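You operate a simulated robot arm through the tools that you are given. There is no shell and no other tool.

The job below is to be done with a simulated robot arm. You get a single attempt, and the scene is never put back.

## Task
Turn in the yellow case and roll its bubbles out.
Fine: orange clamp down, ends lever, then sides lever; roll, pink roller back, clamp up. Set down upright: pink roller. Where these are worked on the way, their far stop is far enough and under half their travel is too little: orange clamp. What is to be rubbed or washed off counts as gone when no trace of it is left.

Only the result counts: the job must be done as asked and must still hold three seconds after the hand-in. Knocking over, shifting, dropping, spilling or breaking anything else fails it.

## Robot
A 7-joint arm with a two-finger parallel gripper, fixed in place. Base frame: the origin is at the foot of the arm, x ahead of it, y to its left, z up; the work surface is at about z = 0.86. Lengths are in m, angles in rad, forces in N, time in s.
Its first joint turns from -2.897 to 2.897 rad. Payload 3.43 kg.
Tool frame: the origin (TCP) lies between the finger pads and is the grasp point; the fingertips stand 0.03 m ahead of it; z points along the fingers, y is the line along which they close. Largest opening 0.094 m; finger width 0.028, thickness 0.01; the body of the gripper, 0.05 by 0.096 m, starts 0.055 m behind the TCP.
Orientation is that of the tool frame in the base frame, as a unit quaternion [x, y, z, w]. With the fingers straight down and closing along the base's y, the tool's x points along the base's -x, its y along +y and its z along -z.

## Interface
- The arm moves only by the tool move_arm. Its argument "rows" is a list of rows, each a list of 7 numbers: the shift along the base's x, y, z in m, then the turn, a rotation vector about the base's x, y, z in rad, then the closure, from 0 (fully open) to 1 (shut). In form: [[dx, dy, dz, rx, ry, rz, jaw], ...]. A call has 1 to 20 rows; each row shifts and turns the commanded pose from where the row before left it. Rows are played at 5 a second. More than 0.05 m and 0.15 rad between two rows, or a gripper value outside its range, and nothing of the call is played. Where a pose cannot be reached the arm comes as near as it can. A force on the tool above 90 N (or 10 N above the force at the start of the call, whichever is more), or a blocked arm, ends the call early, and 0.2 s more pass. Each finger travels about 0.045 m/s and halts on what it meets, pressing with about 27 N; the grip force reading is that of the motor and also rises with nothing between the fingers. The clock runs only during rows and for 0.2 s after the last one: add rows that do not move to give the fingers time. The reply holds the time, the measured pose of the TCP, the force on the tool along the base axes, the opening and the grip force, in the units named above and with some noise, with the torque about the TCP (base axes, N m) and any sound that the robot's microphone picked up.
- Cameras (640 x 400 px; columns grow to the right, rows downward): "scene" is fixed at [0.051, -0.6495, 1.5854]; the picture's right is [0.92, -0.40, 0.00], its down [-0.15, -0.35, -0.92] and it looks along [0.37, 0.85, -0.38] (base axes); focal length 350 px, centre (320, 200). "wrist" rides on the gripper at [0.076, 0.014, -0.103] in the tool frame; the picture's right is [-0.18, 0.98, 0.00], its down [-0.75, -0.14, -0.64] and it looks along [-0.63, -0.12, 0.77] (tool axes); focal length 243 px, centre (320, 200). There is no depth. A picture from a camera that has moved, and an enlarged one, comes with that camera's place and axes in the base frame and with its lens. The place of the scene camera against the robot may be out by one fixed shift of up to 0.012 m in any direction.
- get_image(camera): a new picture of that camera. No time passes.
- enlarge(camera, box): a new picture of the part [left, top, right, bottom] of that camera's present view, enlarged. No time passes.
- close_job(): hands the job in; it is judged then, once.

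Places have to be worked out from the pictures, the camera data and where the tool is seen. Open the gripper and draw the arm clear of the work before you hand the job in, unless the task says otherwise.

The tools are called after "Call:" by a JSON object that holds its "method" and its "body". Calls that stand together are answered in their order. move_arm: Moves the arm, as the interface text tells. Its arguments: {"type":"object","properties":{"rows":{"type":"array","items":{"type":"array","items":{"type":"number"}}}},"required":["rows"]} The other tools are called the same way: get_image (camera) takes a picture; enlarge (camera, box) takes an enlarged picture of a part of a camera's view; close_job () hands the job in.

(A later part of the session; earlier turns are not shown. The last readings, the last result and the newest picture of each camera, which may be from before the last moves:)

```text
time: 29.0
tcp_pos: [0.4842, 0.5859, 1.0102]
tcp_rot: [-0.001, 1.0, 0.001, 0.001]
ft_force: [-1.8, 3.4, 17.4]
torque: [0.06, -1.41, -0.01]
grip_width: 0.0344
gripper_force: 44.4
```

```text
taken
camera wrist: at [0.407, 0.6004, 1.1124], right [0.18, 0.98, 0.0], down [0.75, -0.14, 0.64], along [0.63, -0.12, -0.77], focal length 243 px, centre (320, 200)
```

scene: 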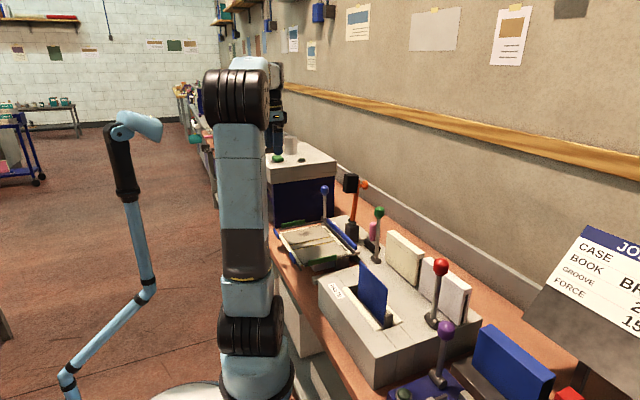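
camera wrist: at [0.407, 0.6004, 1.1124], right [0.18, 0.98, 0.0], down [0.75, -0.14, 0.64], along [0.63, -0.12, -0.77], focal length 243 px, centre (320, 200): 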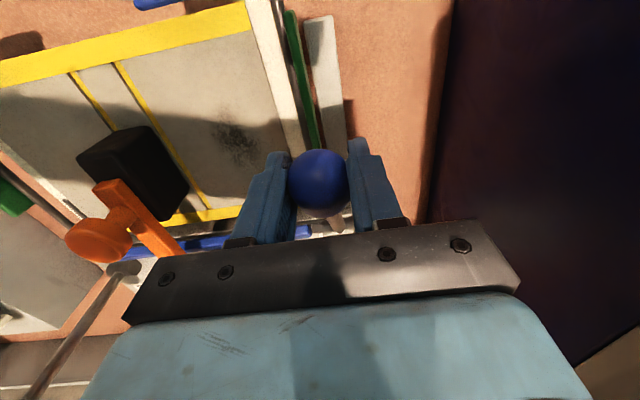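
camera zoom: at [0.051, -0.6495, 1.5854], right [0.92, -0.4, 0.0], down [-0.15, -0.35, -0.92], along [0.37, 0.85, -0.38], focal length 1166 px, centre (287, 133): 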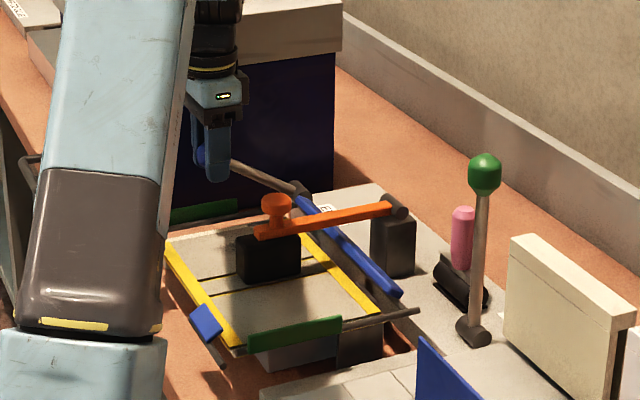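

The end turn-ins have flipped over (yellow strips at both x ends). I go a little further to make sure the lever reaches its stop.

Call:
{"method": "move_arm", "body": {"rows": [[-0.0052, 0, -0.0087, 0, 0, 0, 1], [0, 0, 0, 0, 0, 0, 1]]}}

```text
time: 29.6
tcp_pos: [0.4773, 0.5847, 1.0027]
tcp_rot: [-0.002, 1.0, -0.001, 0.0]
ft_force: [-17.1, -7.0, 24.8]
torque: [-0.35, -1.12, 0.3]
grip_width: 0.0337
gripper_force: 45.0
```

The extra force is mostly radial (my arc is slightly tight), so I correct outward and continue a bit toward the stop.

Call:
{"method": "move_arm", "body": {"rows": [[-0.0042, 0, -0.0034, 0, 0, 0, 1], [-0.0022, 0, -0.0045, 0, 0, 0, 1], [0, 0, 0, 0, 0, 0, 1]]}}

Call:
{"method": "enlarge", "body": {"camera": "scene", "box": [270, 160, 390, 280]}}

```text
time: 30.4
tcp_pos: [0.4723, 0.5855, 0.994]
tcp_rot: [-0.001, 1.0, 0.001, 0.0]
ft_force: [-14.3, 0.9, 21.5]
torque: [0.22, -1.3, 0.03]
grip_width: 0.0339
gripper_force: 45.2
```

```text
3.33 times, centred on (330, 220) of scene
camera zoom: at [0.051, -0.6495, 1.5854], right [0.92, -0.4, 0.0], down [-0.15, -0.35, -0.92], along [0.37, 0.85, -0.38], focal length 1166 px, centre (287, 133)
```

zoom: 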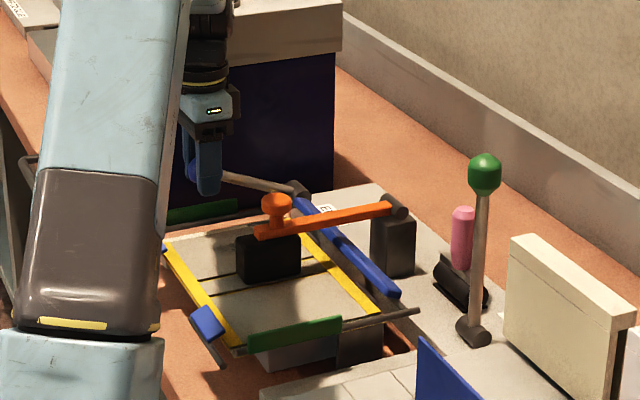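

No hard stop yet; fingertips are still about 2 cm above the green bar. I take one more small step to see whether a stop is felt.

Call:
{"method": "move_arm", "body": {"rows": [[-0.0028, 0, -0.0038, 0, 0, 0, 1], [-0.002, 0, -0.004, 0, 0, 0, 1], [0, 0, 0, 0, 0, 0, 1]]}}

Call:
{"method": "get_image", "body": {"camera": "wrist"}}

```text
time: 31.2
tcp_pos: [0.4681, 0.5854, 0.9852]
tcp_rot: [-0.001, 1.0, -0.001, 0.0]
ft_force: [-12.4, 2.5, 19.2]
torque: [0.12, -1.22, -0.02]
grip_width: 0.0337
gripper_force: 45.4
```

```text
taken
camera wrist: at [0.3913, 0.6005, 1.0876], right [0.18, 0.98, 0.0], down [0.75, -0.14, 0.64], along [0.63, -0.12, -0.77], focal length 243 px, centre (320, 200)
```

wrist: 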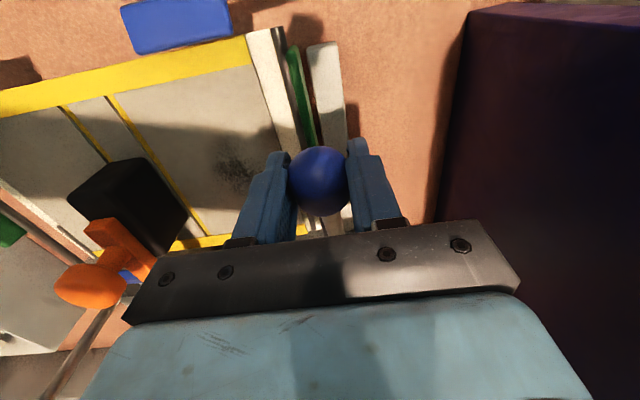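

The lever still moves, at about -70°, and my fingertips are getting close to the green bar. I'll release it, look at it, and check whether it stays before pressing any further from above.

Call:
{"method": "move_arm", "body": {"rows": [[0, 0, 0, 0, 0, 0, 0.4], [0, 0, 0, 0, 0, 0, 0.4], [0, 0, 0, 0, 0, 0, 0.4], [0, 0, 0.02, 0, 0, 0, 0.4], [0, 0, 0.03, 0, 0, 0, 0.4], [-0.01, 0, 0.04, 0, 0, 0, 0.4], [-0.02, -0.02, 0.05, 0, 0, 0, 0.4], [-0.02, -0.02, 0.04, 0, 0, 0, 0.4], [0, 0, 0, 0, 0, 0, 0.4]]}}

Call:
{"method": "get_image", "body": {"camera": "wrist"}}

Call:
{"method": "enlarge", "body": {"camera": "scene", "box": [270, 160, 390, 280]}}

```text
refused: row 7 steps farther than a row can; nothing moved
```

```text
taken
camera wrist: at [0.3913, 0.6005, 1.0876], right [0.18, 0.98, 0.0], down [0.75, -0.14, 0.64], along [0.63, -0.12, -0.77], focal length 243 px, centre (320, 200)
```

wrist: 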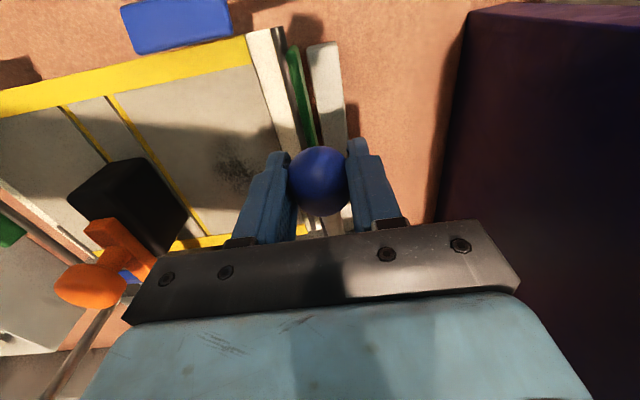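

```text
3.33 times, centred on (330, 220) of scene
camera zoom: at [0.051, -0.6495, 1.5854], right [0.92, -0.4, 0.0], down [-0.15, -0.35, -0.92], along [0.37, 0.85, -0.38], focal length 1166 px, centre (287, 133)
```

zoom: 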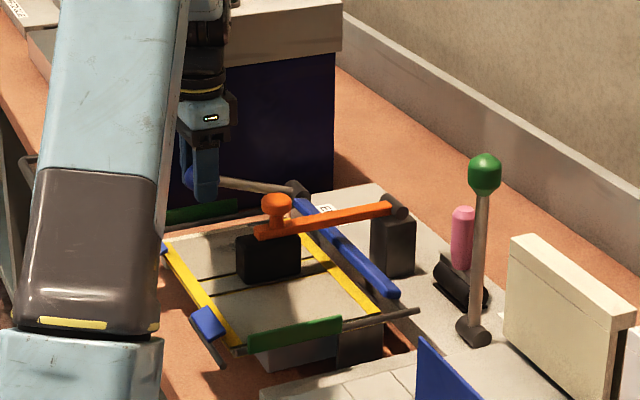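

The call was refused because row 7's step was too long, so nothing moved. I repeat the release and retreat with smaller steps.

Call:
{"method": "move_arm", "body": {"rows": [[0, 0, 0, 0, 0, 0, 0.4], [0, 0, 0, 0, 0, 0, 0.4], [0, 0, 0, 0, 0, 0, 0.4], [0, 0, 0.02, 0, 0, 0, 0.4], [0, 0, 0.03, 0, 0, 0, 0.4], [-0.01, 0, 0.04, 0, 0, 0, 0.4], [-0.02, -0.02, 0.035, 0, 0, 0, 0.4], [-0.02, -0.02, 0.035, 0, 0, 0, 0.4], [0, 0, 0, 0, 0, 0, 0.4]]}}

Call:
{"method": "get_image", "body": {"camera": "wrist"}}

Call:
{"method": "enlarge", "body": {"camera": "scene", "box": [270, 160, 390, 280]}}

```text
time: 33.2
tcp_pos: [0.4203, 0.5438, 1.144]
tcp_rot: [-0.001, 1.0, 0.0, 0.0]
ft_force: [-0.1, 0.3, -0.4]
torque: [0.0, 0.03, 0.0]
grip_width: 0.0567
gripper_force: 0.1
```

```text
taken
camera wrist: at [0.3441, 0.5593, 1.2459], right [0.18, 0.98, 0.0], down [0.75, -0.14, 0.64], along [0.63, -0.12, -0.77], focal length 243 px, centre (320, 200)
```

wrist: 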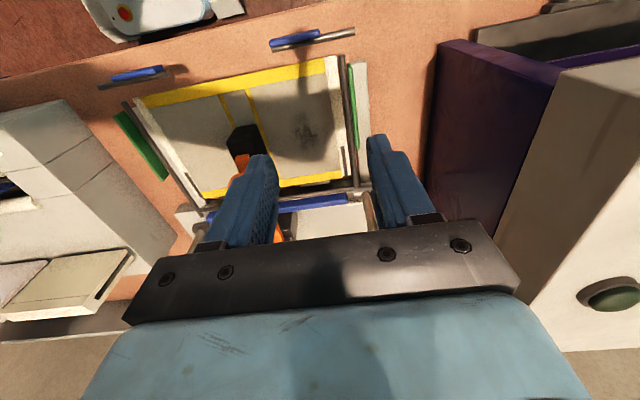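

```text
3.33 times, centred on (330, 220) of scene
camera zoom: at [0.051, -0.6495, 1.5854], right [0.92, -0.4, 0.0], down [-0.15, -0.35, -0.92], along [0.37, 0.85, -0.38], focal length 1166 px, centre (287, 133)
```

zoom: 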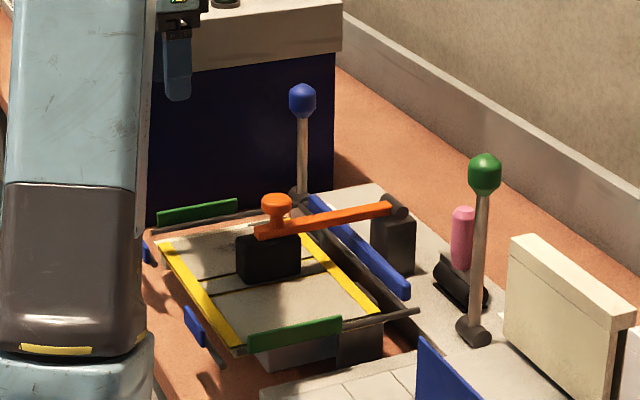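

The lever sprang back upright, the blue bars returned, and both yellow end turn-ins stayed folded. I zoom in to verify them before working the sides lever.

Call:
{"method": "enlarge", "body": {"camera": "wrist", "box": [100, 20, 380, 220]}}

Call:
{"method": "enlarge", "body": {"camera": "scene", "box": [285, 205, 375, 275]}}

```text
2.00 times, centred on (240, 120) of wrist
camera zoom: at [0.3441, 0.5593, 1.2459], right [0.18, 0.98, 0.0], down [0.75, -0.14, 0.64], along [0.63, -0.12, -0.77], focal length 485 px, centre (480, 360)
```

zoom: 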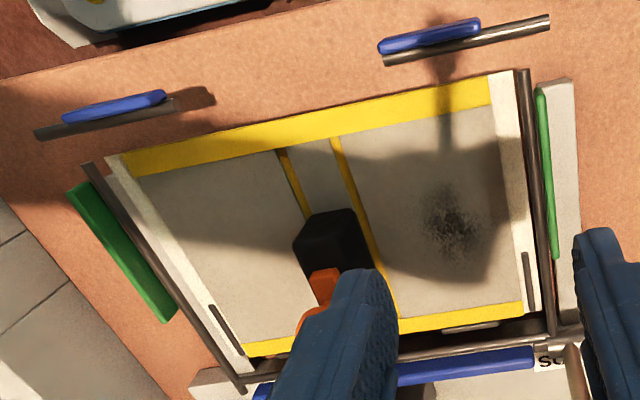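

```text
5.71 times, centred on (330, 240) of scene
camera zoom: at [0.051, -0.6495, 1.5854], right [0.92, -0.4, 0.0], down [-0.15, -0.35, -0.92], along [0.37, 0.85, -0.38], focal length 1998 px, centre (263, -29)
```

zoom: 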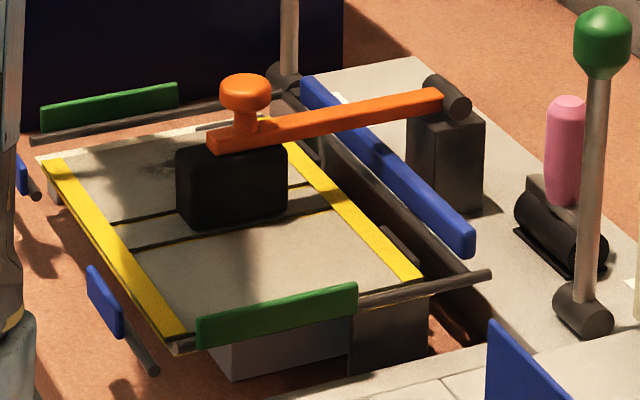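

Both end turn-ins are fully down. Now I move to the sides lever: its green knob is at about (0.663, 0.256, 1.082). I travel high, over everything else.

Call:
{"method": "move_arm", "body": {"rows": [[0, 0, 0.04, 0, 0, 0, 0], [0.015, -0.02, 0.03, 0, 0, 0, 0], [0.027, -0.032, 0, 0, 0, 0, 0], [0.027, -0.032, 0, 0, 0, 0, 0], [0.027, -0.032, 0, 0, 0, 0, 0], [0.027, -0.032, 0, 0, 0, 0, 0], [0.027, -0.032, 0, 0, 0, 0, 0], [0.027, -0.032, 0, 0, 0, 0, 0], [0.027, -0.032, 0, 0, 0, 0, 0], [0.027, -0.032, 0, 0, 0, 0, 0], [0.012, -0.0115, 0, 0, 0, 0, 0], [0, 0, 0, 0, 0, 0, 0]]}}

Call:
{"method": "get_image", "body": {"camera": "wrist"}}

Call:
{"method": "enlarge", "body": {"camera": "scene", "box": [300, 120, 500, 300]}}

```text
time: 35.8
tcp_pos: [0.6617, 0.2582, 1.2136]
tcp_rot: [-0.001, 1.0, 0.0, 0.0]
ft_force: [0.4, -0.1, -0.2]
torque: [-0.02, 0.0, 0.02]
grip_width: 0.0941
gripper_force: 0.1
```

```text
taken
camera wrist: at [0.5856, 0.2734, 1.3169], right [0.18, 0.98, 0.0], down [0.75, -0.14, 0.64], along [0.63, -0.12, -0.77], focal length 243 px, centre (320, 200)
```

wrist: 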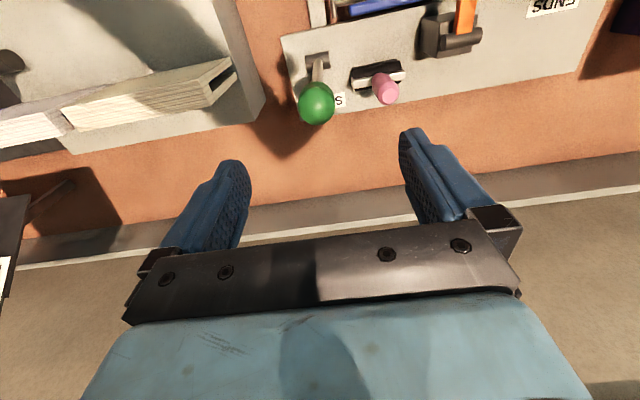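

```text
2.22 times, centred on (400, 210) of scene
camera zoom: at [0.051, -0.6495, 1.5854], right [0.92, -0.4, 0.0], down [-0.15, -0.35, -0.92], along [0.37, 0.85, -0.38], focal length 777 px, centre (142, 178)
```

zoom: 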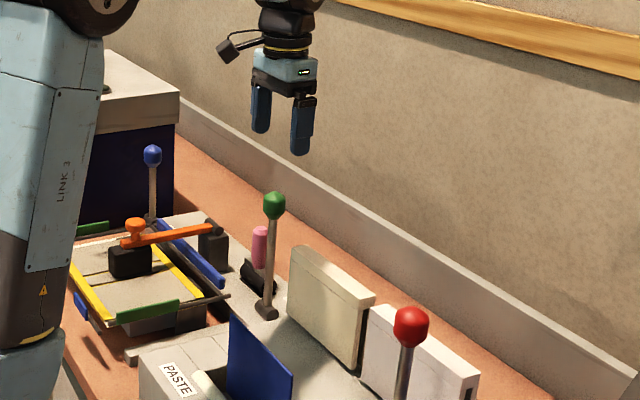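

The green knob is at (0.661, 0.2556, 1.082), and the paste unit's edge is clear at y < 0.18. I descend over the knob.

Call:
{"method": "move_arm", "body": {"rows": [[0, -0.001, -0.03, 0, 0, 0, 0], [0, -0.0015, -0.03, 0, 0, 0, 0], [0, 0, -0.03, 0, 0, 0, 0], [0, 0, -0.02, 0, 0, 0, 0], [0, 0, -0.015, 0, 0, 0, 0], [0, 0, 0, 0, 0, 0, 0]]}}

Call:
{"method": "get_image", "body": {"camera": "wrist"}}

```text
time: 37.2
tcp_pos: [0.6614, 0.2552, 1.0898]
tcp_rot: [0.0, 1.0, 0.0, 0.0]
ft_force: [0.8, -0.5, 0.0]
torque: [0.02, -0.01, -0.02]
grip_width: 0.094
gripper_force: 0.1
```

```text
taken
camera wrist: at [0.5849, 0.2707, 1.1914], right [0.18, 0.98, 0.0], down [0.75, -0.14, 0.64], along [0.63, -0.12, -0.77], focal length 243 px, centre (320, 200)
```

wrist: 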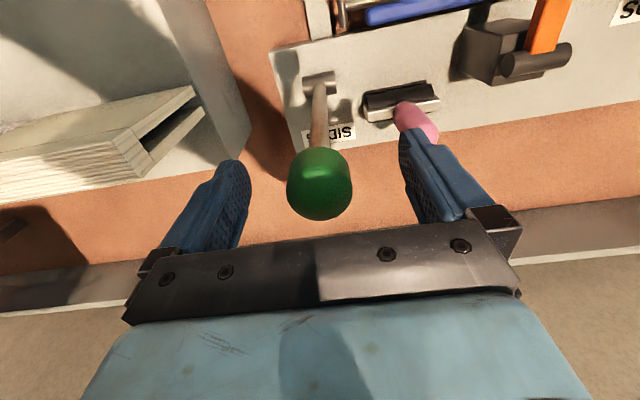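

The knob is centred between the fingers. I close on it.

Call:
{"method": "move_arm", "body": {"rows": [[0, 0, -0.002, 0, 0, 0, 1], [0, 0, 0, 0, 0, 0, 1], [0, 0, 0, 0, 0, 0, 1], [0, 0, 0, 0, 0, 0, 1], [0, 0, 0, 0, 0, 0, 1]]}}

```text
time: 38.4
tcp_pos: [0.662, 0.2545, 1.0882]
tcp_rot: [0.0, 1.0, 0.0, 0.0]
ft_force: [0.4, 1.9, -0.4]
torque: [0.04, -0.02, -0.01]
grip_width: 0.0337
gripper_force: 41.8
```

Gripped cleanly. I pull the sides lever toward -x along its arc (pivot about (0.659, 0.896), radius about 0.188).

Call:
{"method": "move_arm", "body": {"rows": [[-0.0131, 0, -0.0003, 0, 0, 0, 1], [-0.0131, 0, -0.0011, 0, 0, 0, 1], [-0.013, 0, -0.0021, 0, 0, 0, 1], [-0.0128, 0, -0.0029, 0, 0, 0, 1]]}}

Call:
{"method": "enlarge", "body": {"camera": "scene", "box": [270, 160, 410, 280]}}

```text
time: 39.4
tcp_pos: [0.6087, 0.254, 1.0799]
tcp_rot: [0.0, 1.0, -0.001, 0.0]
ft_force: [8.7, 8.2, -5.3]
torque: [-0.04, -1.1, 0.08]
grip_width: 0.0336
gripper_force: 44.9
```

```text
3.33 times, centred on (340, 220) of scene
camera zoom: at [0.051, -0.6495, 1.5854], right [0.92, -0.4, 0.0], down [-0.15, -0.35, -0.92], along [0.37, 0.85, -0.38], focal length 1166 px, centre (253, 133)
```

zoom: 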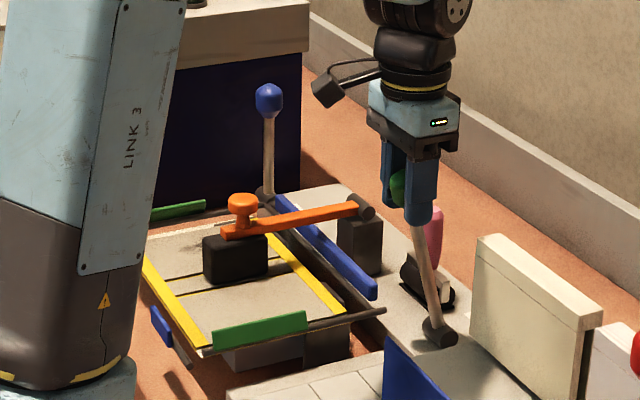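

It moves freely. I continue along the arc.

Call:
{"method": "move_arm", "body": {"rows": [[-0.0125, 0, -0.0041, 0, 0, 0, 1], [-0.0123, 0, -0.005, 0, 0, 0, 1], [-0.0118, 0, -0.0058, 0, 0, 0, 1], [-0.0115, 0, -0.0065, 0, 0, 0, 1], [-0.011, 0, -0.0071, 0, 0, 0, 1]]}}

Call:
{"method": "enlarge", "body": {"camera": "scene", "box": [270, 160, 410, 280]}}

```text
time: 40.6
tcp_pos: [0.5504, 0.256, 1.0526]
tcp_rot: [0.0, 1.0, 0.0, -0.002]
ft_force: [4.2, -1.8, 9.7]
torque: [0.03, -1.33, 0.01]
grip_width: 0.0343
gripper_force: 45.6
```

```text
3.33 times, centred on (340, 220) of scene
camera zoom: at [0.051, -0.6495, 1.5854], right [0.92, -0.4, 0.0], down [-0.15, -0.35, -0.92], along [0.37, 0.85, -0.38], focal length 1166 px, centre (253, 133)
```

zoom: 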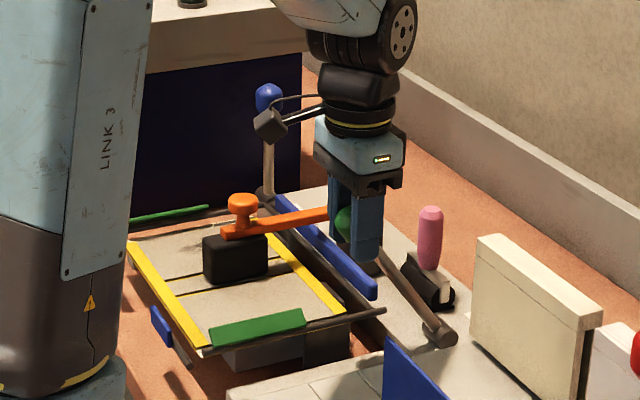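

The green bars are folding. I keep going along the arc.

Call:
{"method": "move_arm", "body": {"rows": [[-0.0105, 0, -0.0077, 0, 0, 0, 1], [-0.0099, 0, -0.0085, 0, 0, 0, 1], [-0.0093, 0, -0.0092, 0, 0, 0, 1], [-0.0086, 0, -0.0098, 0, 0, 0, 1]]}}

Call:
{"method": "enlarge", "body": {"camera": "scene", "box": [270, 160, 410, 280]}}

Call:
{"method": "get_image", "body": {"camera": "wrist"}}

```text
time: 41.6
tcp_pos: [0.5133, 0.2554, 1.0166]
tcp_rot: [-0.001, 1.0, 0.001, -0.001]
ft_force: [4.1, 5.7, 6.5]
torque: [0.02, -0.97, 0.04]
grip_width: 0.0353
gripper_force: 45.2
```

```text
3.33 times, centred on (340, 220) of scene
camera zoom: at [0.051, -0.6495, 1.5854], right [0.92, -0.4, 0.0], down [-0.15, -0.35, -0.92], along [0.37, 0.85, -0.38], focal length 1166 px, centre (253, 133)
```

zoom: 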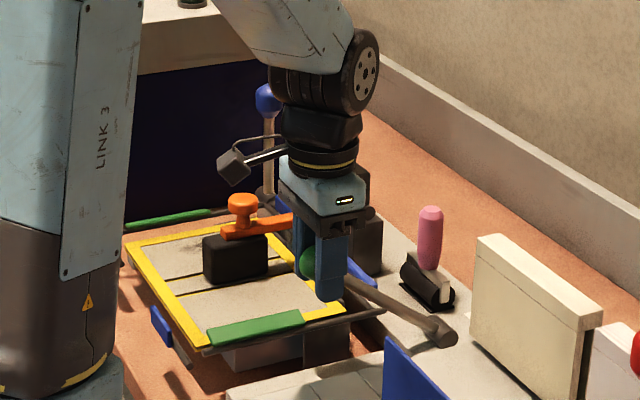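

```text
taken
camera wrist: at [0.4361, 0.2706, 1.1197], right [0.18, 0.98, 0.0], down [0.75, -0.14, 0.64], along [0.63, -0.12, -0.77], focal length 243 px, centre (320, 200)
```

wrist: 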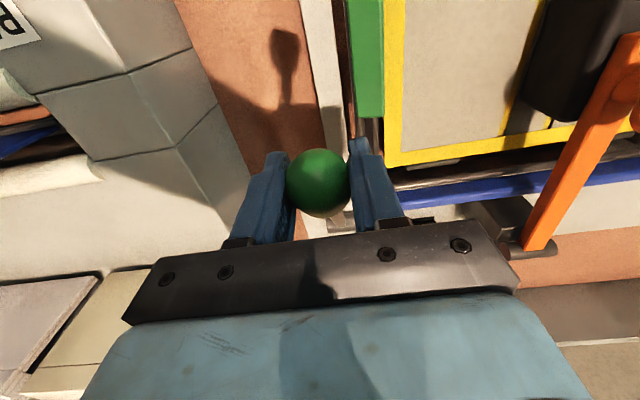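

Side turn-ins have flipped too (yellow border all round). I go two small steps further for margin, still above the green bar.

Call:
{"method": "move_arm", "body": {"rows": [[-0.0079, 0, -0.0105, 0, 0, 0, 1], [-0.005, 0, -0.0075, 0, 0, 0, 1], [0, 0, 0, 0, 0, 0, 1]]}}

Call:
{"method": "enlarge", "body": {"camera": "scene", "box": [270, 180, 390, 280]}}

Call:
{"method": "get_image", "body": {"camera": "wrist"}}

```text
time: 42.4
tcp_pos: [0.5063, 0.2553, 1.0004]
tcp_rot: [0.001, 1.0, 0.001, 0.002]
ft_force: [63.5, -9.4, 35.0]
torque: [0.13, -0.56, -0.03]
grip_width: 0.0355
gripper_force: 45.1
```

```text
4.00 times, centred on (330, 230) of scene
camera zoom: at [0.051, -0.6495, 1.5854], right [0.92, -0.4, 0.0], down [-0.15, -0.35, -0.92], along [0.37, 0.85, -0.38], focal length 1399 px, centre (280, 80)
```

zoom: 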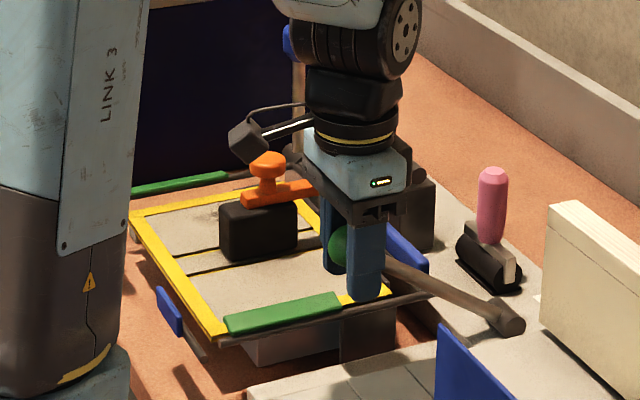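

```text
taken
camera wrist: at [0.4293, 0.2705, 1.1029], right [0.19, 0.98, 0.0], down [0.75, -0.15, 0.65], along [0.63, -0.12, -0.76], focal length 243 px, centre (320, 200)
```

wrist: 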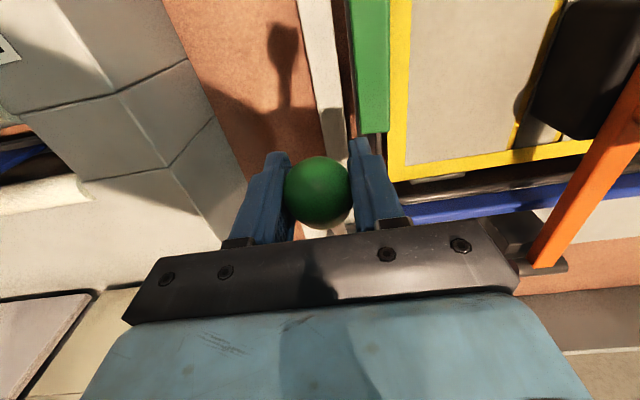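

Force rose to about 70 N: this is the stop (or near contact), and the sides are fully turned. I back off along the arc, release, and rise clear.

Call:
{"method": "move_arm", "body": {"rows": [[0.005, 0, 0.0075, 0, 0, 0, 1], [0.006, 0, 0.008, 0, 0, 0, 1], [0, 0, 0, 0, 0, 0, 0.5], [0, 0, 0, 0, 0, 0, 0.4], [0, 0, 0, 0, 0, 0, 0.4], [0, 0, 0.02, 0, 0, 0, 0.4], [0, 0, 0.04, 0, 0, 0, 0.4], [0, 0, 0.045, 0, 0, 0, 0.4], [0, 0, 0.045, 0, 0, 0, 0.4], [-0.02, 0.02, 0.04, 0, 0, 0, 0.4], [-0.03, 0.03, 0.025, 0, 0, 0, 0.4], [-0.02, 0.04, 0.02, 0, 0, 0, 0.4], [0, 0.045, 0.02, 0, 0, 0, 0.2], [0, 0, 0, 0, 0, 0, 0]]}}

Call:
{"method": "get_image", "body": {"camera": "wrist"}}

Call:
{"method": "enlarge", "body": {"camera": "scene", "box": [270, 180, 410, 290]}}

```text
time: 45.4
tcp_pos: [0.4417, 0.3895, 1.2712]
tcp_rot: [0.0, 1.0, 0.0, 0.0]
ft_force: [-0.3, 0.2, -0.7]
torque: [0.03, -0.01, -0.01]
grip_width: 0.094
gripper_force: 0.2
```

```text
taken
camera wrist: at [0.3652, 0.405, 1.3741], right [0.18, 0.98, 0.0], down [0.75, -0.14, 0.64], along [0.63, -0.12, -0.77], focal length 243 px, centre (320, 200)
```

wrist: 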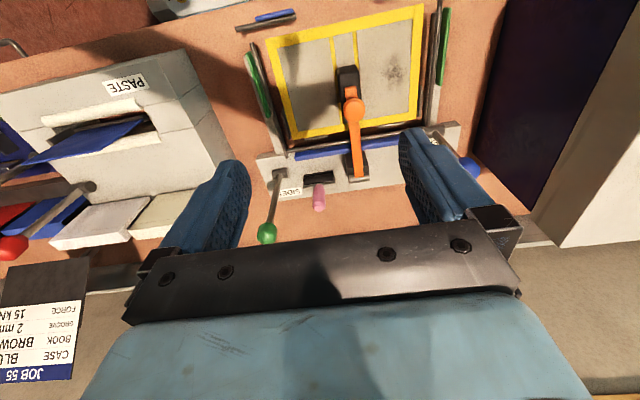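

```text
3.64 times, centred on (340, 235) of scene
camera zoom: at [0.051, -0.6495, 1.5854], right [0.92, -0.4, 0.0], down [-0.15, -0.35, -0.92], along [0.37, 0.85, -0.38], focal length 1272 px, centre (247, 73)
```

zoom: 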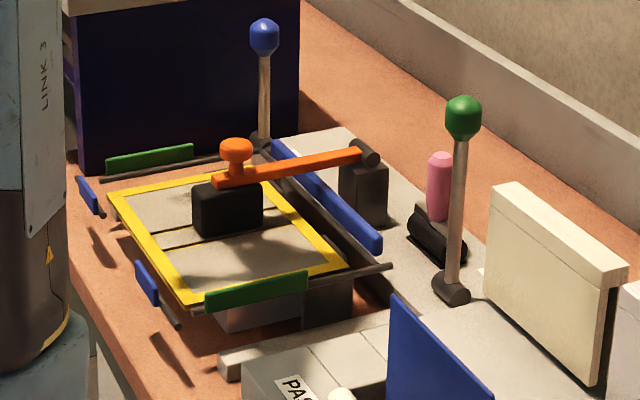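

All four turn-ins are down and both levers are back upright. I zoom in on the case with its bubbles and on the roller before picking it up.

Call:
{"method": "enlarge", "body": {"camera": "wrist", "box": [240, 0, 460, 150]}}

Call:
{"method": "enlarge", "body": {"camera": "wrist", "box": [240, 130, 400, 240]}}

Call:
{"method": "enlarge", "body": {"camera": "scene", "box": [350, 210, 400, 255]}}

```text
2.67 times, centred on (350, 75) of wrist
camera zoom: at [0.3652, 0.405, 1.3741], right [0.18, 0.98, 0.0], down [0.75, -0.14, 0.64], along [0.63, -0.12, -0.77], focal length 647 px, centre (240, 533)
```

zoom: 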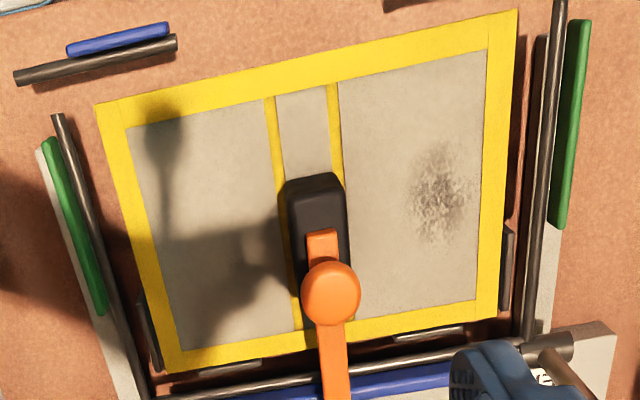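

```text
3.64 times, centred on (320, 185) of wrist
camera zoom: at [0.3652, 0.405, 1.3741], right [0.18, 0.98, 0.0], down [0.75, -0.14, 0.64], along [0.63, -0.12, -0.77], focal length 882 px, centre (320, 254)
```

zoom: 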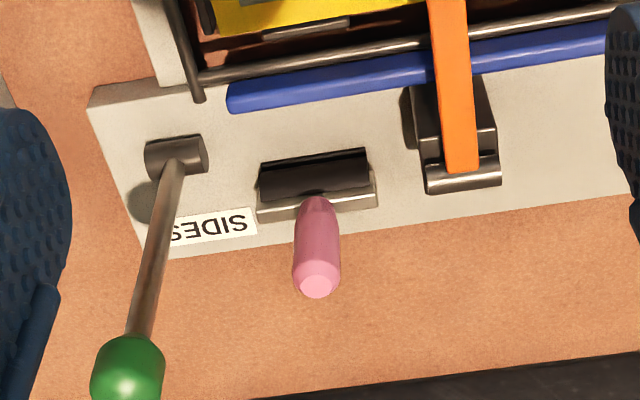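

```text
8.89 times, centred on (375, 232) of scene
camera zoom: at [0.051, -0.6495, 1.5854], right [0.92, -0.4, 0.0], down [-0.15, -0.35, -0.92], along [0.37, 0.85, -0.38], focal length 3109 px, centre (-169, -89)
```

zoom: 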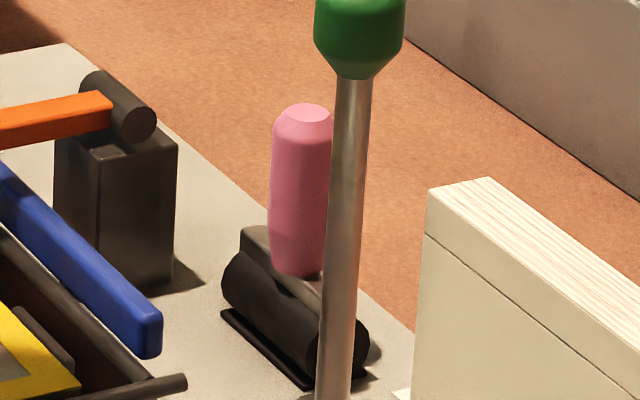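

All four yellow turn-ins are in place, and the bubbles cover x≈0.456–0.524, y≈0.488–0.54. Next I fetch the pink roller: its handle is around (0.693, 0.34), with the top at z≈1.0. I move above it to refine.

Call:
{"method": "move_arm", "body": {"rows": [[0.028, -0.0055, -0.005, 0, 0, 0, 0.35], [0.028, -0.0055, -0.005, 0, 0, 0, 0.35], [0.028, -0.0055, -0.005, 0, 0, 0, 0.35], [0.028, -0.0055, -0.005, 0, 0, 0, 0.35], [0.028, -0.0055, -0.005, 0, 0, 0, 0.35], [0.028, -0.0055, -0.005, 0, 0, 0, 0.35], [0.028, -0.0055, -0.005, 0, 0, 0, 0.35], [0.028, -0.0055, -0.01, 0, 0, 0, 0.35], [0.027, -0.0055, -0.02, 0, 0, 0, 0.35], [0, 0, -0.03, 0, 0, 0, 0.35], [0, 0, 0, 0, 0, 0, 0.35]]}}

Call:
{"method": "get_image", "body": {"camera": "wrist"}}

Call:
{"method": "enlarge", "body": {"camera": "wrist", "box": [240, 30, 400, 180]}}

```text
time: 47.8
tcp_pos: [0.6937, 0.3423, 1.1754]
tcp_rot: [0.0, 1.0, 0.0, 0.001]
ft_force: [-0.2, 0.0, -0.1]
torque: [0.0, 0.0, -0.02]
grip_width: 0.0612
gripper_force: 0.1
```

```text
taken
camera wrist: at [0.6174, 0.3571, 1.2773], right [0.18, 0.98, 0.0], down [0.75, -0.14, 0.64], along [0.63, -0.12, -0.77], focal length 243 px, centre (320, 200)
```

wrist: 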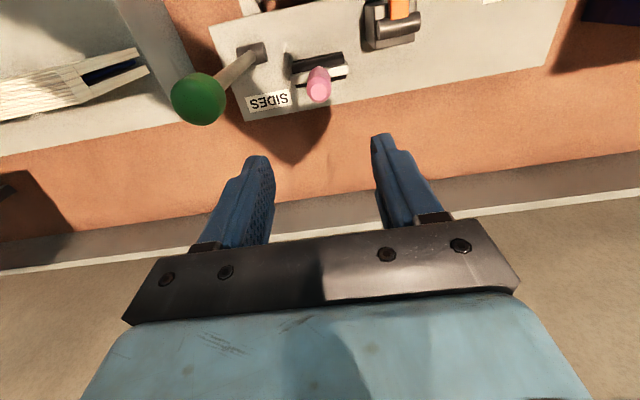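

```text
2.67 times, centred on (320, 105) of wrist
camera zoom: at [0.6174, 0.3571, 1.2773], right [0.18, 0.98, 0.0], down [0.75, -0.14, 0.64], along [0.63, -0.12, -0.77], focal length 647 px, centre (320, 453)
```

zoom: 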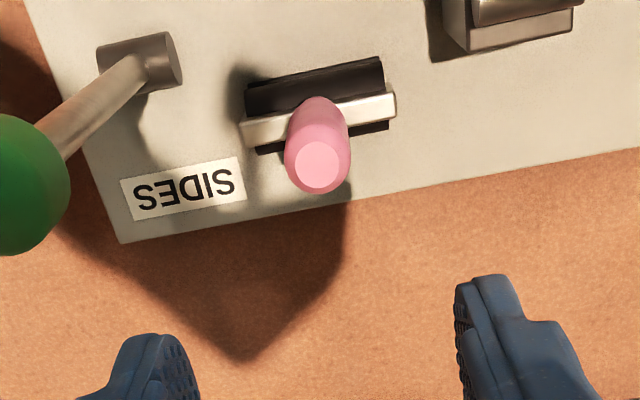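

The handle top is at (0.694, 0.342, 1.004), right under the TCP. I descend around it, checking partway.

Call:
{"method": "move_arm", "body": {"rows": [[0, 0, -0.03, 0, 0, 0, 0.35], [0, 0, -0.03, 0, 0, 0, 0.35], [0, 0, -0.03, 0, 0, 0, 0.35], [0, 0, -0.03, 0, 0, 0, 0.35], [0, 0, -0.02, 0, 0, 0, 0.35], [0, 0, -0.02, 0, 0, 0, 0.35], [0, 0, 0, 0, 0, 0, 0.35]]}}

Call:
{"method": "get_image", "body": {"camera": "wrist"}}

Call:
{"method": "enlarge", "body": {"camera": "scene", "box": [330, 160, 430, 260]}}

```text
time: 49.4
tcp_pos: [0.6925, 0.3406, 1.014]
tcp_rot: [-0.001, 1.0, 0.0, 0.0]
ft_force: [0.1, 0.6, -0.1]
torque: [0.04, -0.01, -0.03]
grip_width: 0.0613
gripper_force: 0.3
```

```text
taken
camera wrist: at [0.6155, 0.3559, 1.1159], right [0.18, 0.98, 0.0], down [0.75, -0.14, 0.64], along [0.63, -0.12, -0.77], focal length 243 px, centre (320, 200)
```

wrist: 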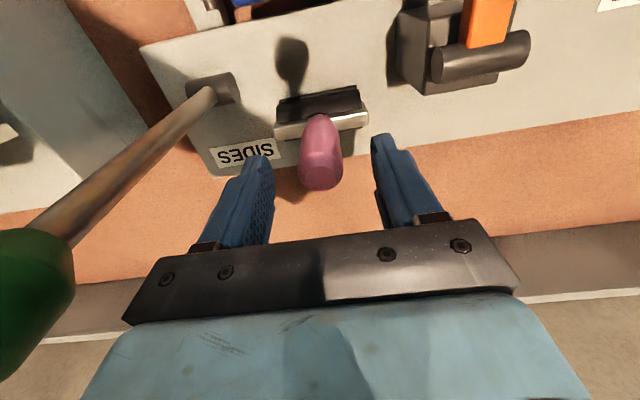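

```text
4.00 times, centred on (380, 210) of scene
camera zoom: at [0.051, -0.6495, 1.5854], right [0.92, -0.4, 0.0], down [-0.15, -0.35, -0.92], along [0.37, 0.85, -0.38], focal length 1399 px, centre (80, 160)
```

zoom: 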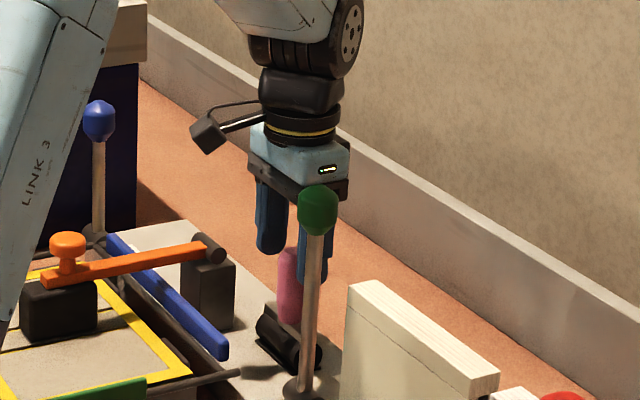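

The handle is centred between the fingers. I lower another 32 mm and close on it.

Call:
{"method": "move_arm", "body": {"rows": [[0.001, 0.0005, -0.016, 0, 0, 0, 0.35], [0, 0, -0.016, 0, 0, 0, 0.35], [0, 0, 0, 0, 0, 0, 0.35], [0, 0, 0, 0, 0, 0, 1], [0, 0, 0, 0, 0, 0, 1], [0, 0, 0, 0, 0, 0, 1], [0, 0, 0, 0, 0, 0, 1]]}}

Call:
{"method": "get_image", "body": {"camera": "wrist"}}

```text
time: 51.0
tcp_pos: [0.6927, 0.3414, 0.9818]
tcp_rot: [0.0, 1.0, 0.0, 0.0]
ft_force: [0.6, -0.8, 0.4]
torque: [-0.03, 0.01, -0.04]
grip_width: 0.0271
gripper_force: 26.8
```

```text
taken
camera wrist: at [0.6169, 0.3567, 1.0843], right [0.18, 0.98, 0.0], down [0.75, -0.14, 0.64], along [0.63, -0.12, -0.77], focal length 243 px, centre (320, 200)
```

wrist: 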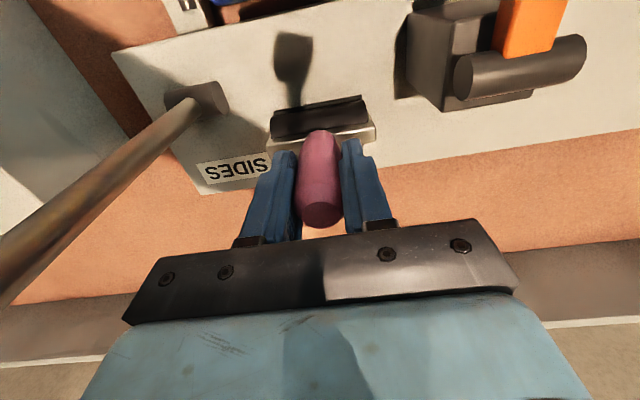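

Gripped at 0.027 m; the pick pose is TCP (0.693, 0.3414, 0.982). I lift straight up.

Call:
{"method": "move_arm", "body": {"rows": [[0, 0, 0.005, 0, 0, 0, 1], [0, 0, 0.01, 0, 0, 0, 1], [0, 0, 0.015, 0, 0, 0, 1], [0, 0, 0.02, 0, 0, 0, 1], [0, 0, 0.03, 0, 0, 0, 1], [0, 0, 0.03, 0, 0, 0, 1], [0, 0, 0.03, 0, 0, 0, 1], [0, 0, 0, 0, 0, 0, 1]]}}

Call:
{"method": "get_image", "body": {"camera": "wrist"}}

Call:
{"method": "enlarge", "body": {"camera": "scene", "box": [330, 140, 430, 260]}}

```text
time: 52.8
tcp_pos: [0.6926, 0.3405, 1.1237]
tcp_rot: [0.001, 1.0, 0.0, -0.001]
ft_force: [-0.1, 0.3, -2.6]
torque: [0.01, -0.02, 0.03]
grip_width: 0.0272
gripper_force: 27.0
```

```text
taken
camera wrist: at [0.6153, 0.3555, 1.2254], right [0.18, 0.98, 0.0], down [0.75, -0.14, 0.64], along [0.63, -0.12, -0.77], focal length 243 px, centre (320, 200)
```

wrist: 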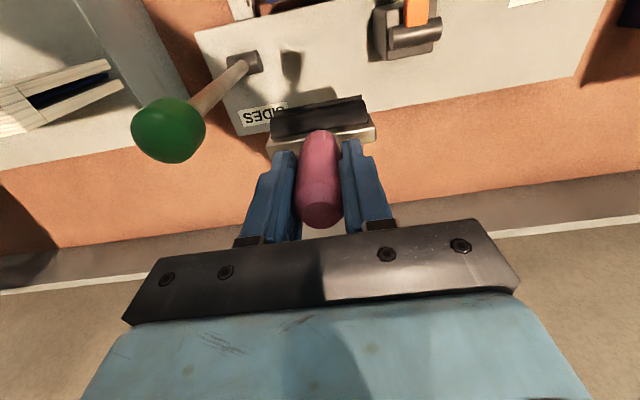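

```text
3.33 times, centred on (380, 200) of scene
camera zoom: at [0.051, -0.6495, 1.5854], right [0.92, -0.4, 0.0], down [-0.15, -0.35, -0.92], along [0.37, 0.85, -0.38], focal length 1166 px, centre (120, 200)
```

zoom: 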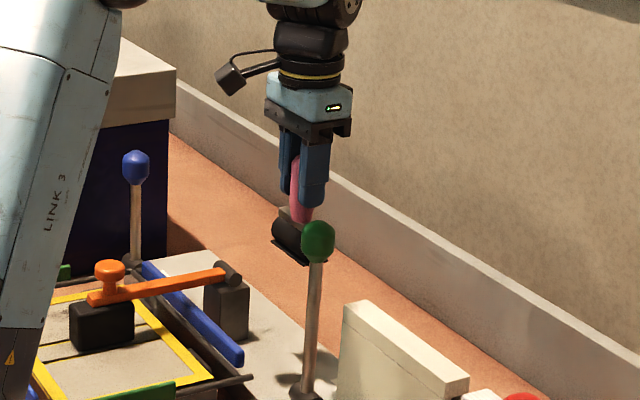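

The roller is up (about 2.6 N). I look closely at its underside and then plan the approach to the bubbles.

Call:
{"method": "enlarge", "body": {"camera": "scene", "box": [355, 170, 395, 225]}}

Call:
{"method": "enlarge", "body": {"camera": "wrist", "box": [230, 40, 410, 190]}}

```text
7.27 times, centred on (375, 198) of scene
camera zoom: at [0.051, -0.6495, 1.5854], right [0.92, -0.4, 0.0], down [-0.15, -0.35, -0.92], along [0.37, 0.85, -0.38], focal length 2543 px, centre (-80, 218)
```

zoom: 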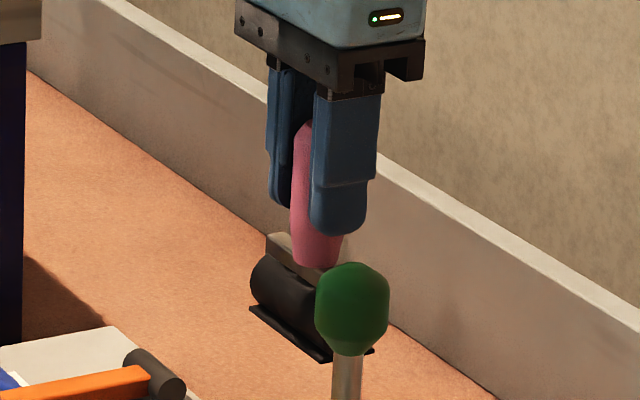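

```text
2.67 times, centred on (320, 115) of wrist
camera zoom: at [0.6153, 0.3555, 1.2254], right [0.18, 0.98, 0.0], down [0.75, -0.14, 0.64], along [0.63, -0.12, -0.77], focal length 647 px, centre (320, 427)
```

zoom: 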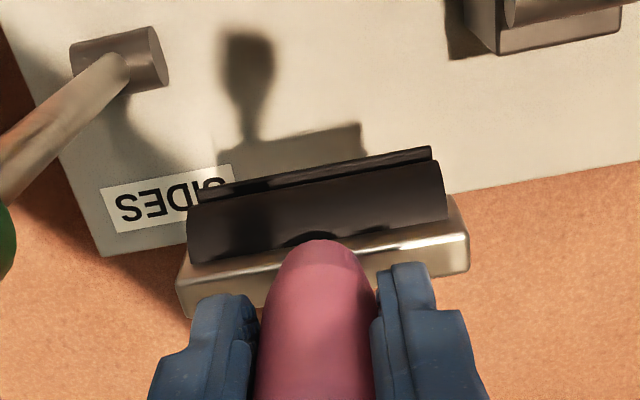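

The roller has a thin flat contact shoe along y, about 0.073 long. I carry it high over the clamp to above the bubbles at (0.49, 0.507).

Call:
{"method": "move_arm", "body": {"rows": [[0, 0, 0.025, 0, 0, 0, 1], [-0.01, 0.01, 0.025, 0, 0, 0, 1], [-0.024, 0.02, 0, 0, 0, 0, 1], [-0.024, 0.02, 0, 0, 0, 0, 1], [-0.024, 0.02, 0, 0, 0, 0, 1], [-0.024, 0.02, 0, 0, 0, 0, 1], [-0.024, 0.02, 0, 0, 0, 0, 1], [-0.024, 0.02, 0, 0, 0, 0, 1], [-0.024, 0.02, 0, 0, 0, 0, 1], [-0.0246, 0.0165, 0, 0, 0, 0, 1], [0, 0, -0.03, 0, 0, 0, 1], [0, 0, -0.03, 0, 0, 0, 1], [0, 0, 0, 0, 0, 0, 1]]}}

Call:
{"method": "get_image", "body": {"camera": "wrist"}}

Call:
{"method": "enlarge", "body": {"camera": "scene", "box": [260, 150, 380, 270]}}

```text
time: 55.6
tcp_pos: [0.4896, 0.5067, 1.1131]
tcp_rot: [0.0, 1.0, 0.0, 0.0]
ft_force: [0.5, 0.0, -3.0]
torque: [-0.02, 0.03, 0.0]
grip_width: 0.0271
gripper_force: 26.9
```

```text
taken
camera wrist: at [0.4139, 0.5231, 1.2151], right [0.18, 0.98, 0.0], down [0.75, -0.14, 0.64], along [0.63, -0.12, -0.77], focal length 243 px, centre (320, 200)
```

wrist: 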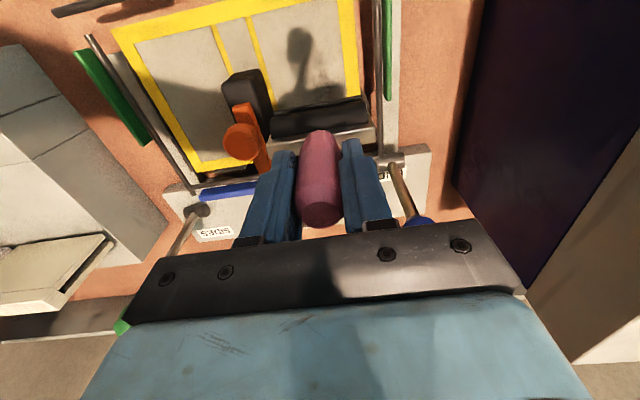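

```text
3.33 times, centred on (320, 210) of scene
camera zoom: at [0.051, -0.6495, 1.5854], right [0.92, -0.4, 0.0], down [-0.15, -0.35, -0.92], along [0.37, 0.85, -0.38], focal length 1166 px, centre (320, 167)
```

zoom: 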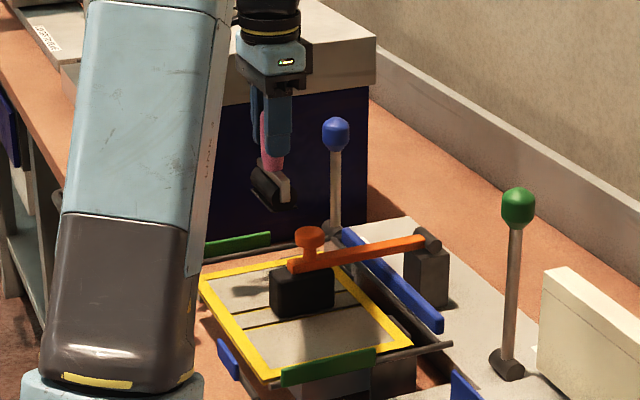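

I position at the far end of the stroke (x≈0.54) and descend to just above the board.

Call:
{"method": "move_arm", "body": {"rows": [[0.025, 0, 0, 0, 0, 0, 1], [0.025, 0, -0.01, 0, 0, 0, 1], [0, 0, -0.025, 0, 0, 0, 1], [0, 0, -0.025, 0, 0, 0, 1], [0, 0, -0.015, 0, 0, 0, 1], [0, 0, 0, 0, 0, 0, 1]]}}

Call:
{"method": "enlarge", "body": {"camera": "scene", "box": [280, 160, 380, 260]}}

Call:
{"method": "get_image", "body": {"camera": "wrist"}}

```text
time: 57.0
tcp_pos: [0.5402, 0.5074, 1.0375]
tcp_rot: [0.001, 1.0, 0.0, 0.0]
ft_force: [0.2, 0.4, -2.9]
torque: [0.01, -0.04, 0.02]
grip_width: 0.0272
gripper_force: 26.8
```

```text
4.00 times, centred on (330, 210) of scene
camera zoom: at [0.051, -0.6495, 1.5854], right [0.92, -0.4, 0.0], down [-0.15, -0.35, -0.92], along [0.37, 0.85, -0.38], focal length 1399 px, centre (280, 160)
```

zoom: 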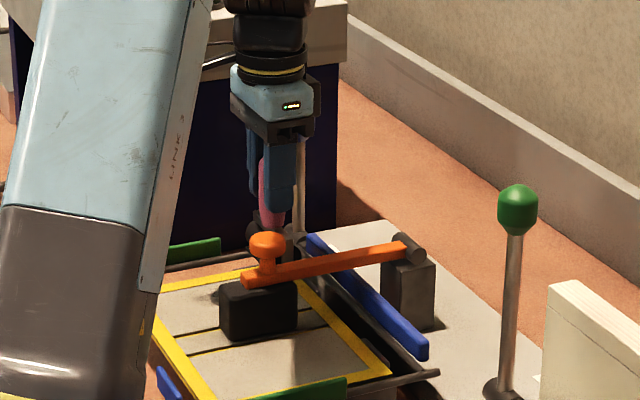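

```text
taken
camera wrist: at [0.4649, 0.5229, 1.1399], right [0.18, 0.98, 0.0], down [0.75, -0.14, 0.64], along [0.63, -0.12, -0.77], focal length 243 px, centre (320, 200)
```

wrist: 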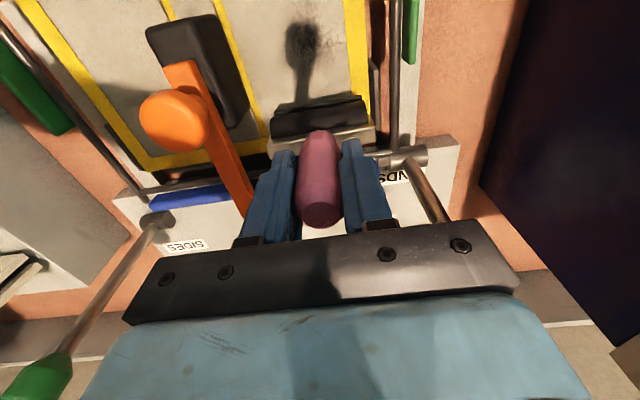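

Everything is clear; I lower in small steps to find contact with the board.

Call:
{"method": "move_arm", "body": {"rows": [[0, 0, -0.01, 0, 0, 0, 1], [0, 0, -0.007, 0, 0, 0, 1], [0, 0, -0.005, 0, 0, 0, 1], [0, 0, 0, 0, 0, 0, 1]]}}

```text
time: 58.0
tcp_pos: [0.5396, 0.5079, 1.0144]
tcp_rot: [0.0, 1.0, -0.001, 0.0]
ft_force: [0.2, -0.1, -1.4]
torque: [-0.01, -0.04, 0.01]
grip_width: 0.0271
gripper_force: 27.1
```

Call:
{"method": "move_arm", "body": {"rows": [[0, 0, -0.003, 0, 0, 0, 1], [0, 0, 0, 0, 0, 0, 1]]}}

Call:
{"method": "enlarge", "body": {"camera": "scene", "box": [300, 190, 360, 250]}}

```text
time: 58.6
tcp_pos: [0.5389, 0.5087, 1.011]
tcp_rot: [-0.001, 1.0, 0.0, 0.0]
ft_force: [-0.6, 1.5, -2.2]
torque: [-0.01, -0.03, 0.03]
grip_width: 0.0273
gripper_force: 27.6
```

```text
6.67 times, centred on (330, 220) of scene
camera zoom: at [0.051, -0.6495, 1.5854], right [0.92, -0.4, 0.0], down [-0.15, -0.35, -0.92], along [0.37, 0.85, -0.38], focal length 2332 px, centre (253, 67)
```

zoom: 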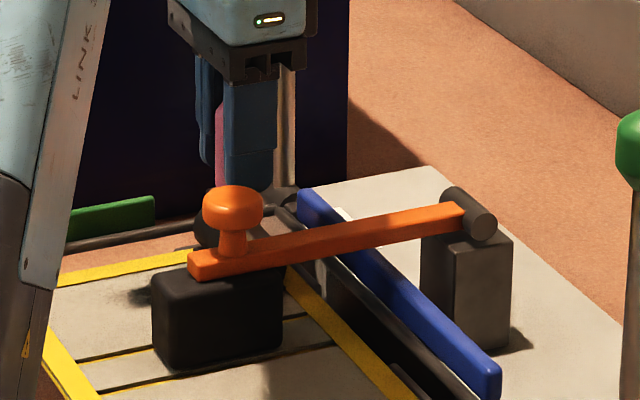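

Still no contact. I continue down in 2 mm steps.

Call:
{"method": "move_arm", "body": {"rows": [[0, 0, -0.002, 0, 0, 0, 1], [0, 0, -0.002, 0, 0, 0, 1], [0, 0, 0, 0, 0, 0, 1]]}}

```text
time: 59.4
tcp_pos: [0.5403, 0.5079, 1.0091]
tcp_rot: [0.0, 1.0, 0.0, 0.0]
ft_force: [-0.8, -0.3, -3.4]
torque: [-0.04, 0.03, -0.01]
grip_width: 0.0273
gripper_force: 26.5
```

Call:
{"method": "move_arm", "body": {"rows": [[0, 0, -0.002, 0, 0, 0, 1], [0, 0, 0, 0, 0, 0, 1]]}}

```text
time: 60.0
tcp_pos: [0.5405, 0.5088, 1.0084]
tcp_rot: [0.0, 1.0, 0.001, 0.001]
ft_force: [-0.4, -1.5, 15.6]
torque: [-0.12, 0.03, 0.01]
grip_width: 0.0271
gripper_force: 26.5
```

Contact: Fz rose to about +16 N. I now roll slowly toward -x across the bubbles at this pressure.

Call:
{"method": "move_arm", "body": {"rows": [[-0.008, 0, 0, 0, 0, 0, 1], [-0.008, 0, 0, 0, 0, 0, 1], [-0.008, 0, 0, 0, 0, 0, 1], [-0.008, 0, 0, 0, 0, 0, 1], [-0.008, 0, 0, 0, 0, 0, 1], [-0.008, 0, 0, 0, 0, 0, 1]]}}

Call:
{"method": "get_image", "body": {"camera": "wrist"}}

```text
time: 61.4
tcp_pos: [0.4919, 0.5073, 1.0068]
tcp_rot: [0.0, 1.0, 0.001, -0.001]
ft_force: [9.5, -0.1, 28.3]
torque: [-0.04, -0.52, 0.03]
grip_width: 0.0272
gripper_force: 27.3
```

```text
taken
camera wrist: at [0.4153, 0.5226, 1.1098], right [0.18, 0.98, 0.0], down [0.75, -0.14, 0.64], along [0.63, -0.12, -0.77], focal length 243 px, centre (320, 200)
```

wrist: 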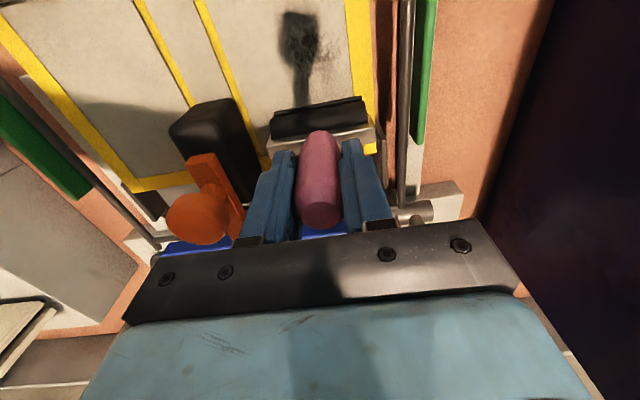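

Fz is 28 N with 9.5 N of drag, and the handle stays steady. I continue the stroke to x≈0.435.

Call:
{"method": "move_arm", "body": {"rows": [[-0.008, 0, 0, 0, 0, 0, 1], [-0.008, 0, 0, 0, 0, 0, 1], [-0.008, 0, 0, 0, 0, 0, 1], [-0.008, 0, 0, 0, 0, 0, 1], [-0.008, 0, 0, 0, 0, 0, 1], [-0.008, 0, 0, 0, 0, 0, 1], [-0.006, 0, 0, 0, 0, 0, 1]]}}

Call:
{"method": "enlarge", "body": {"camera": "scene", "box": [270, 190, 370, 270]}}

Call:
{"method": "get_image", "body": {"camera": "wrist"}}

```text
time: 63.0
tcp_pos: [0.4362, 0.508, 1.006]
tcp_rot: [0.0, 1.0, -0.001, -0.001]
ft_force: [1.8, -1.9, 7.3]
torque: [0.09, -0.36, 0.07]
grip_width: 0.0273
gripper_force: 27.1
```

```text
5.00 times, centred on (320, 230) of scene
camera zoom: at [0.051, -0.6495, 1.5854], right [0.92, -0.4, 0.0], down [-0.15, -0.35, -0.92], along [0.37, 0.85, -0.38], focal length 1749 px, centre (320, 50)
```

zoom: 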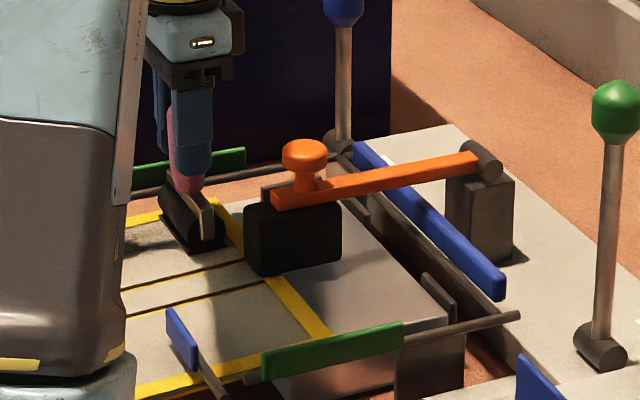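

```text
taken
camera wrist: at [0.3604, 0.5232, 1.1087], right [0.18, 0.98, 0.0], down [0.76, -0.14, 0.64], along [0.63, -0.12, -0.77], focal length 243 px, centre (320, 200)
```

wrist: 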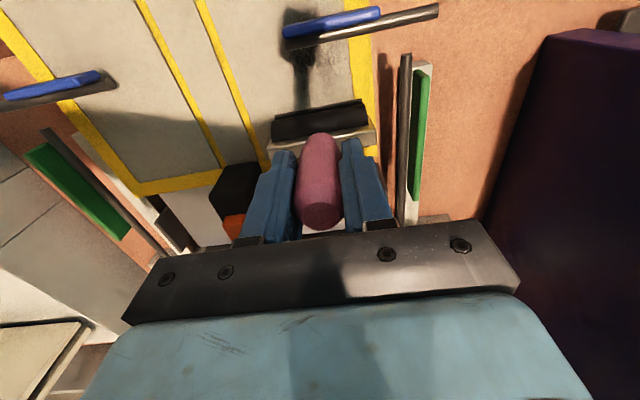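

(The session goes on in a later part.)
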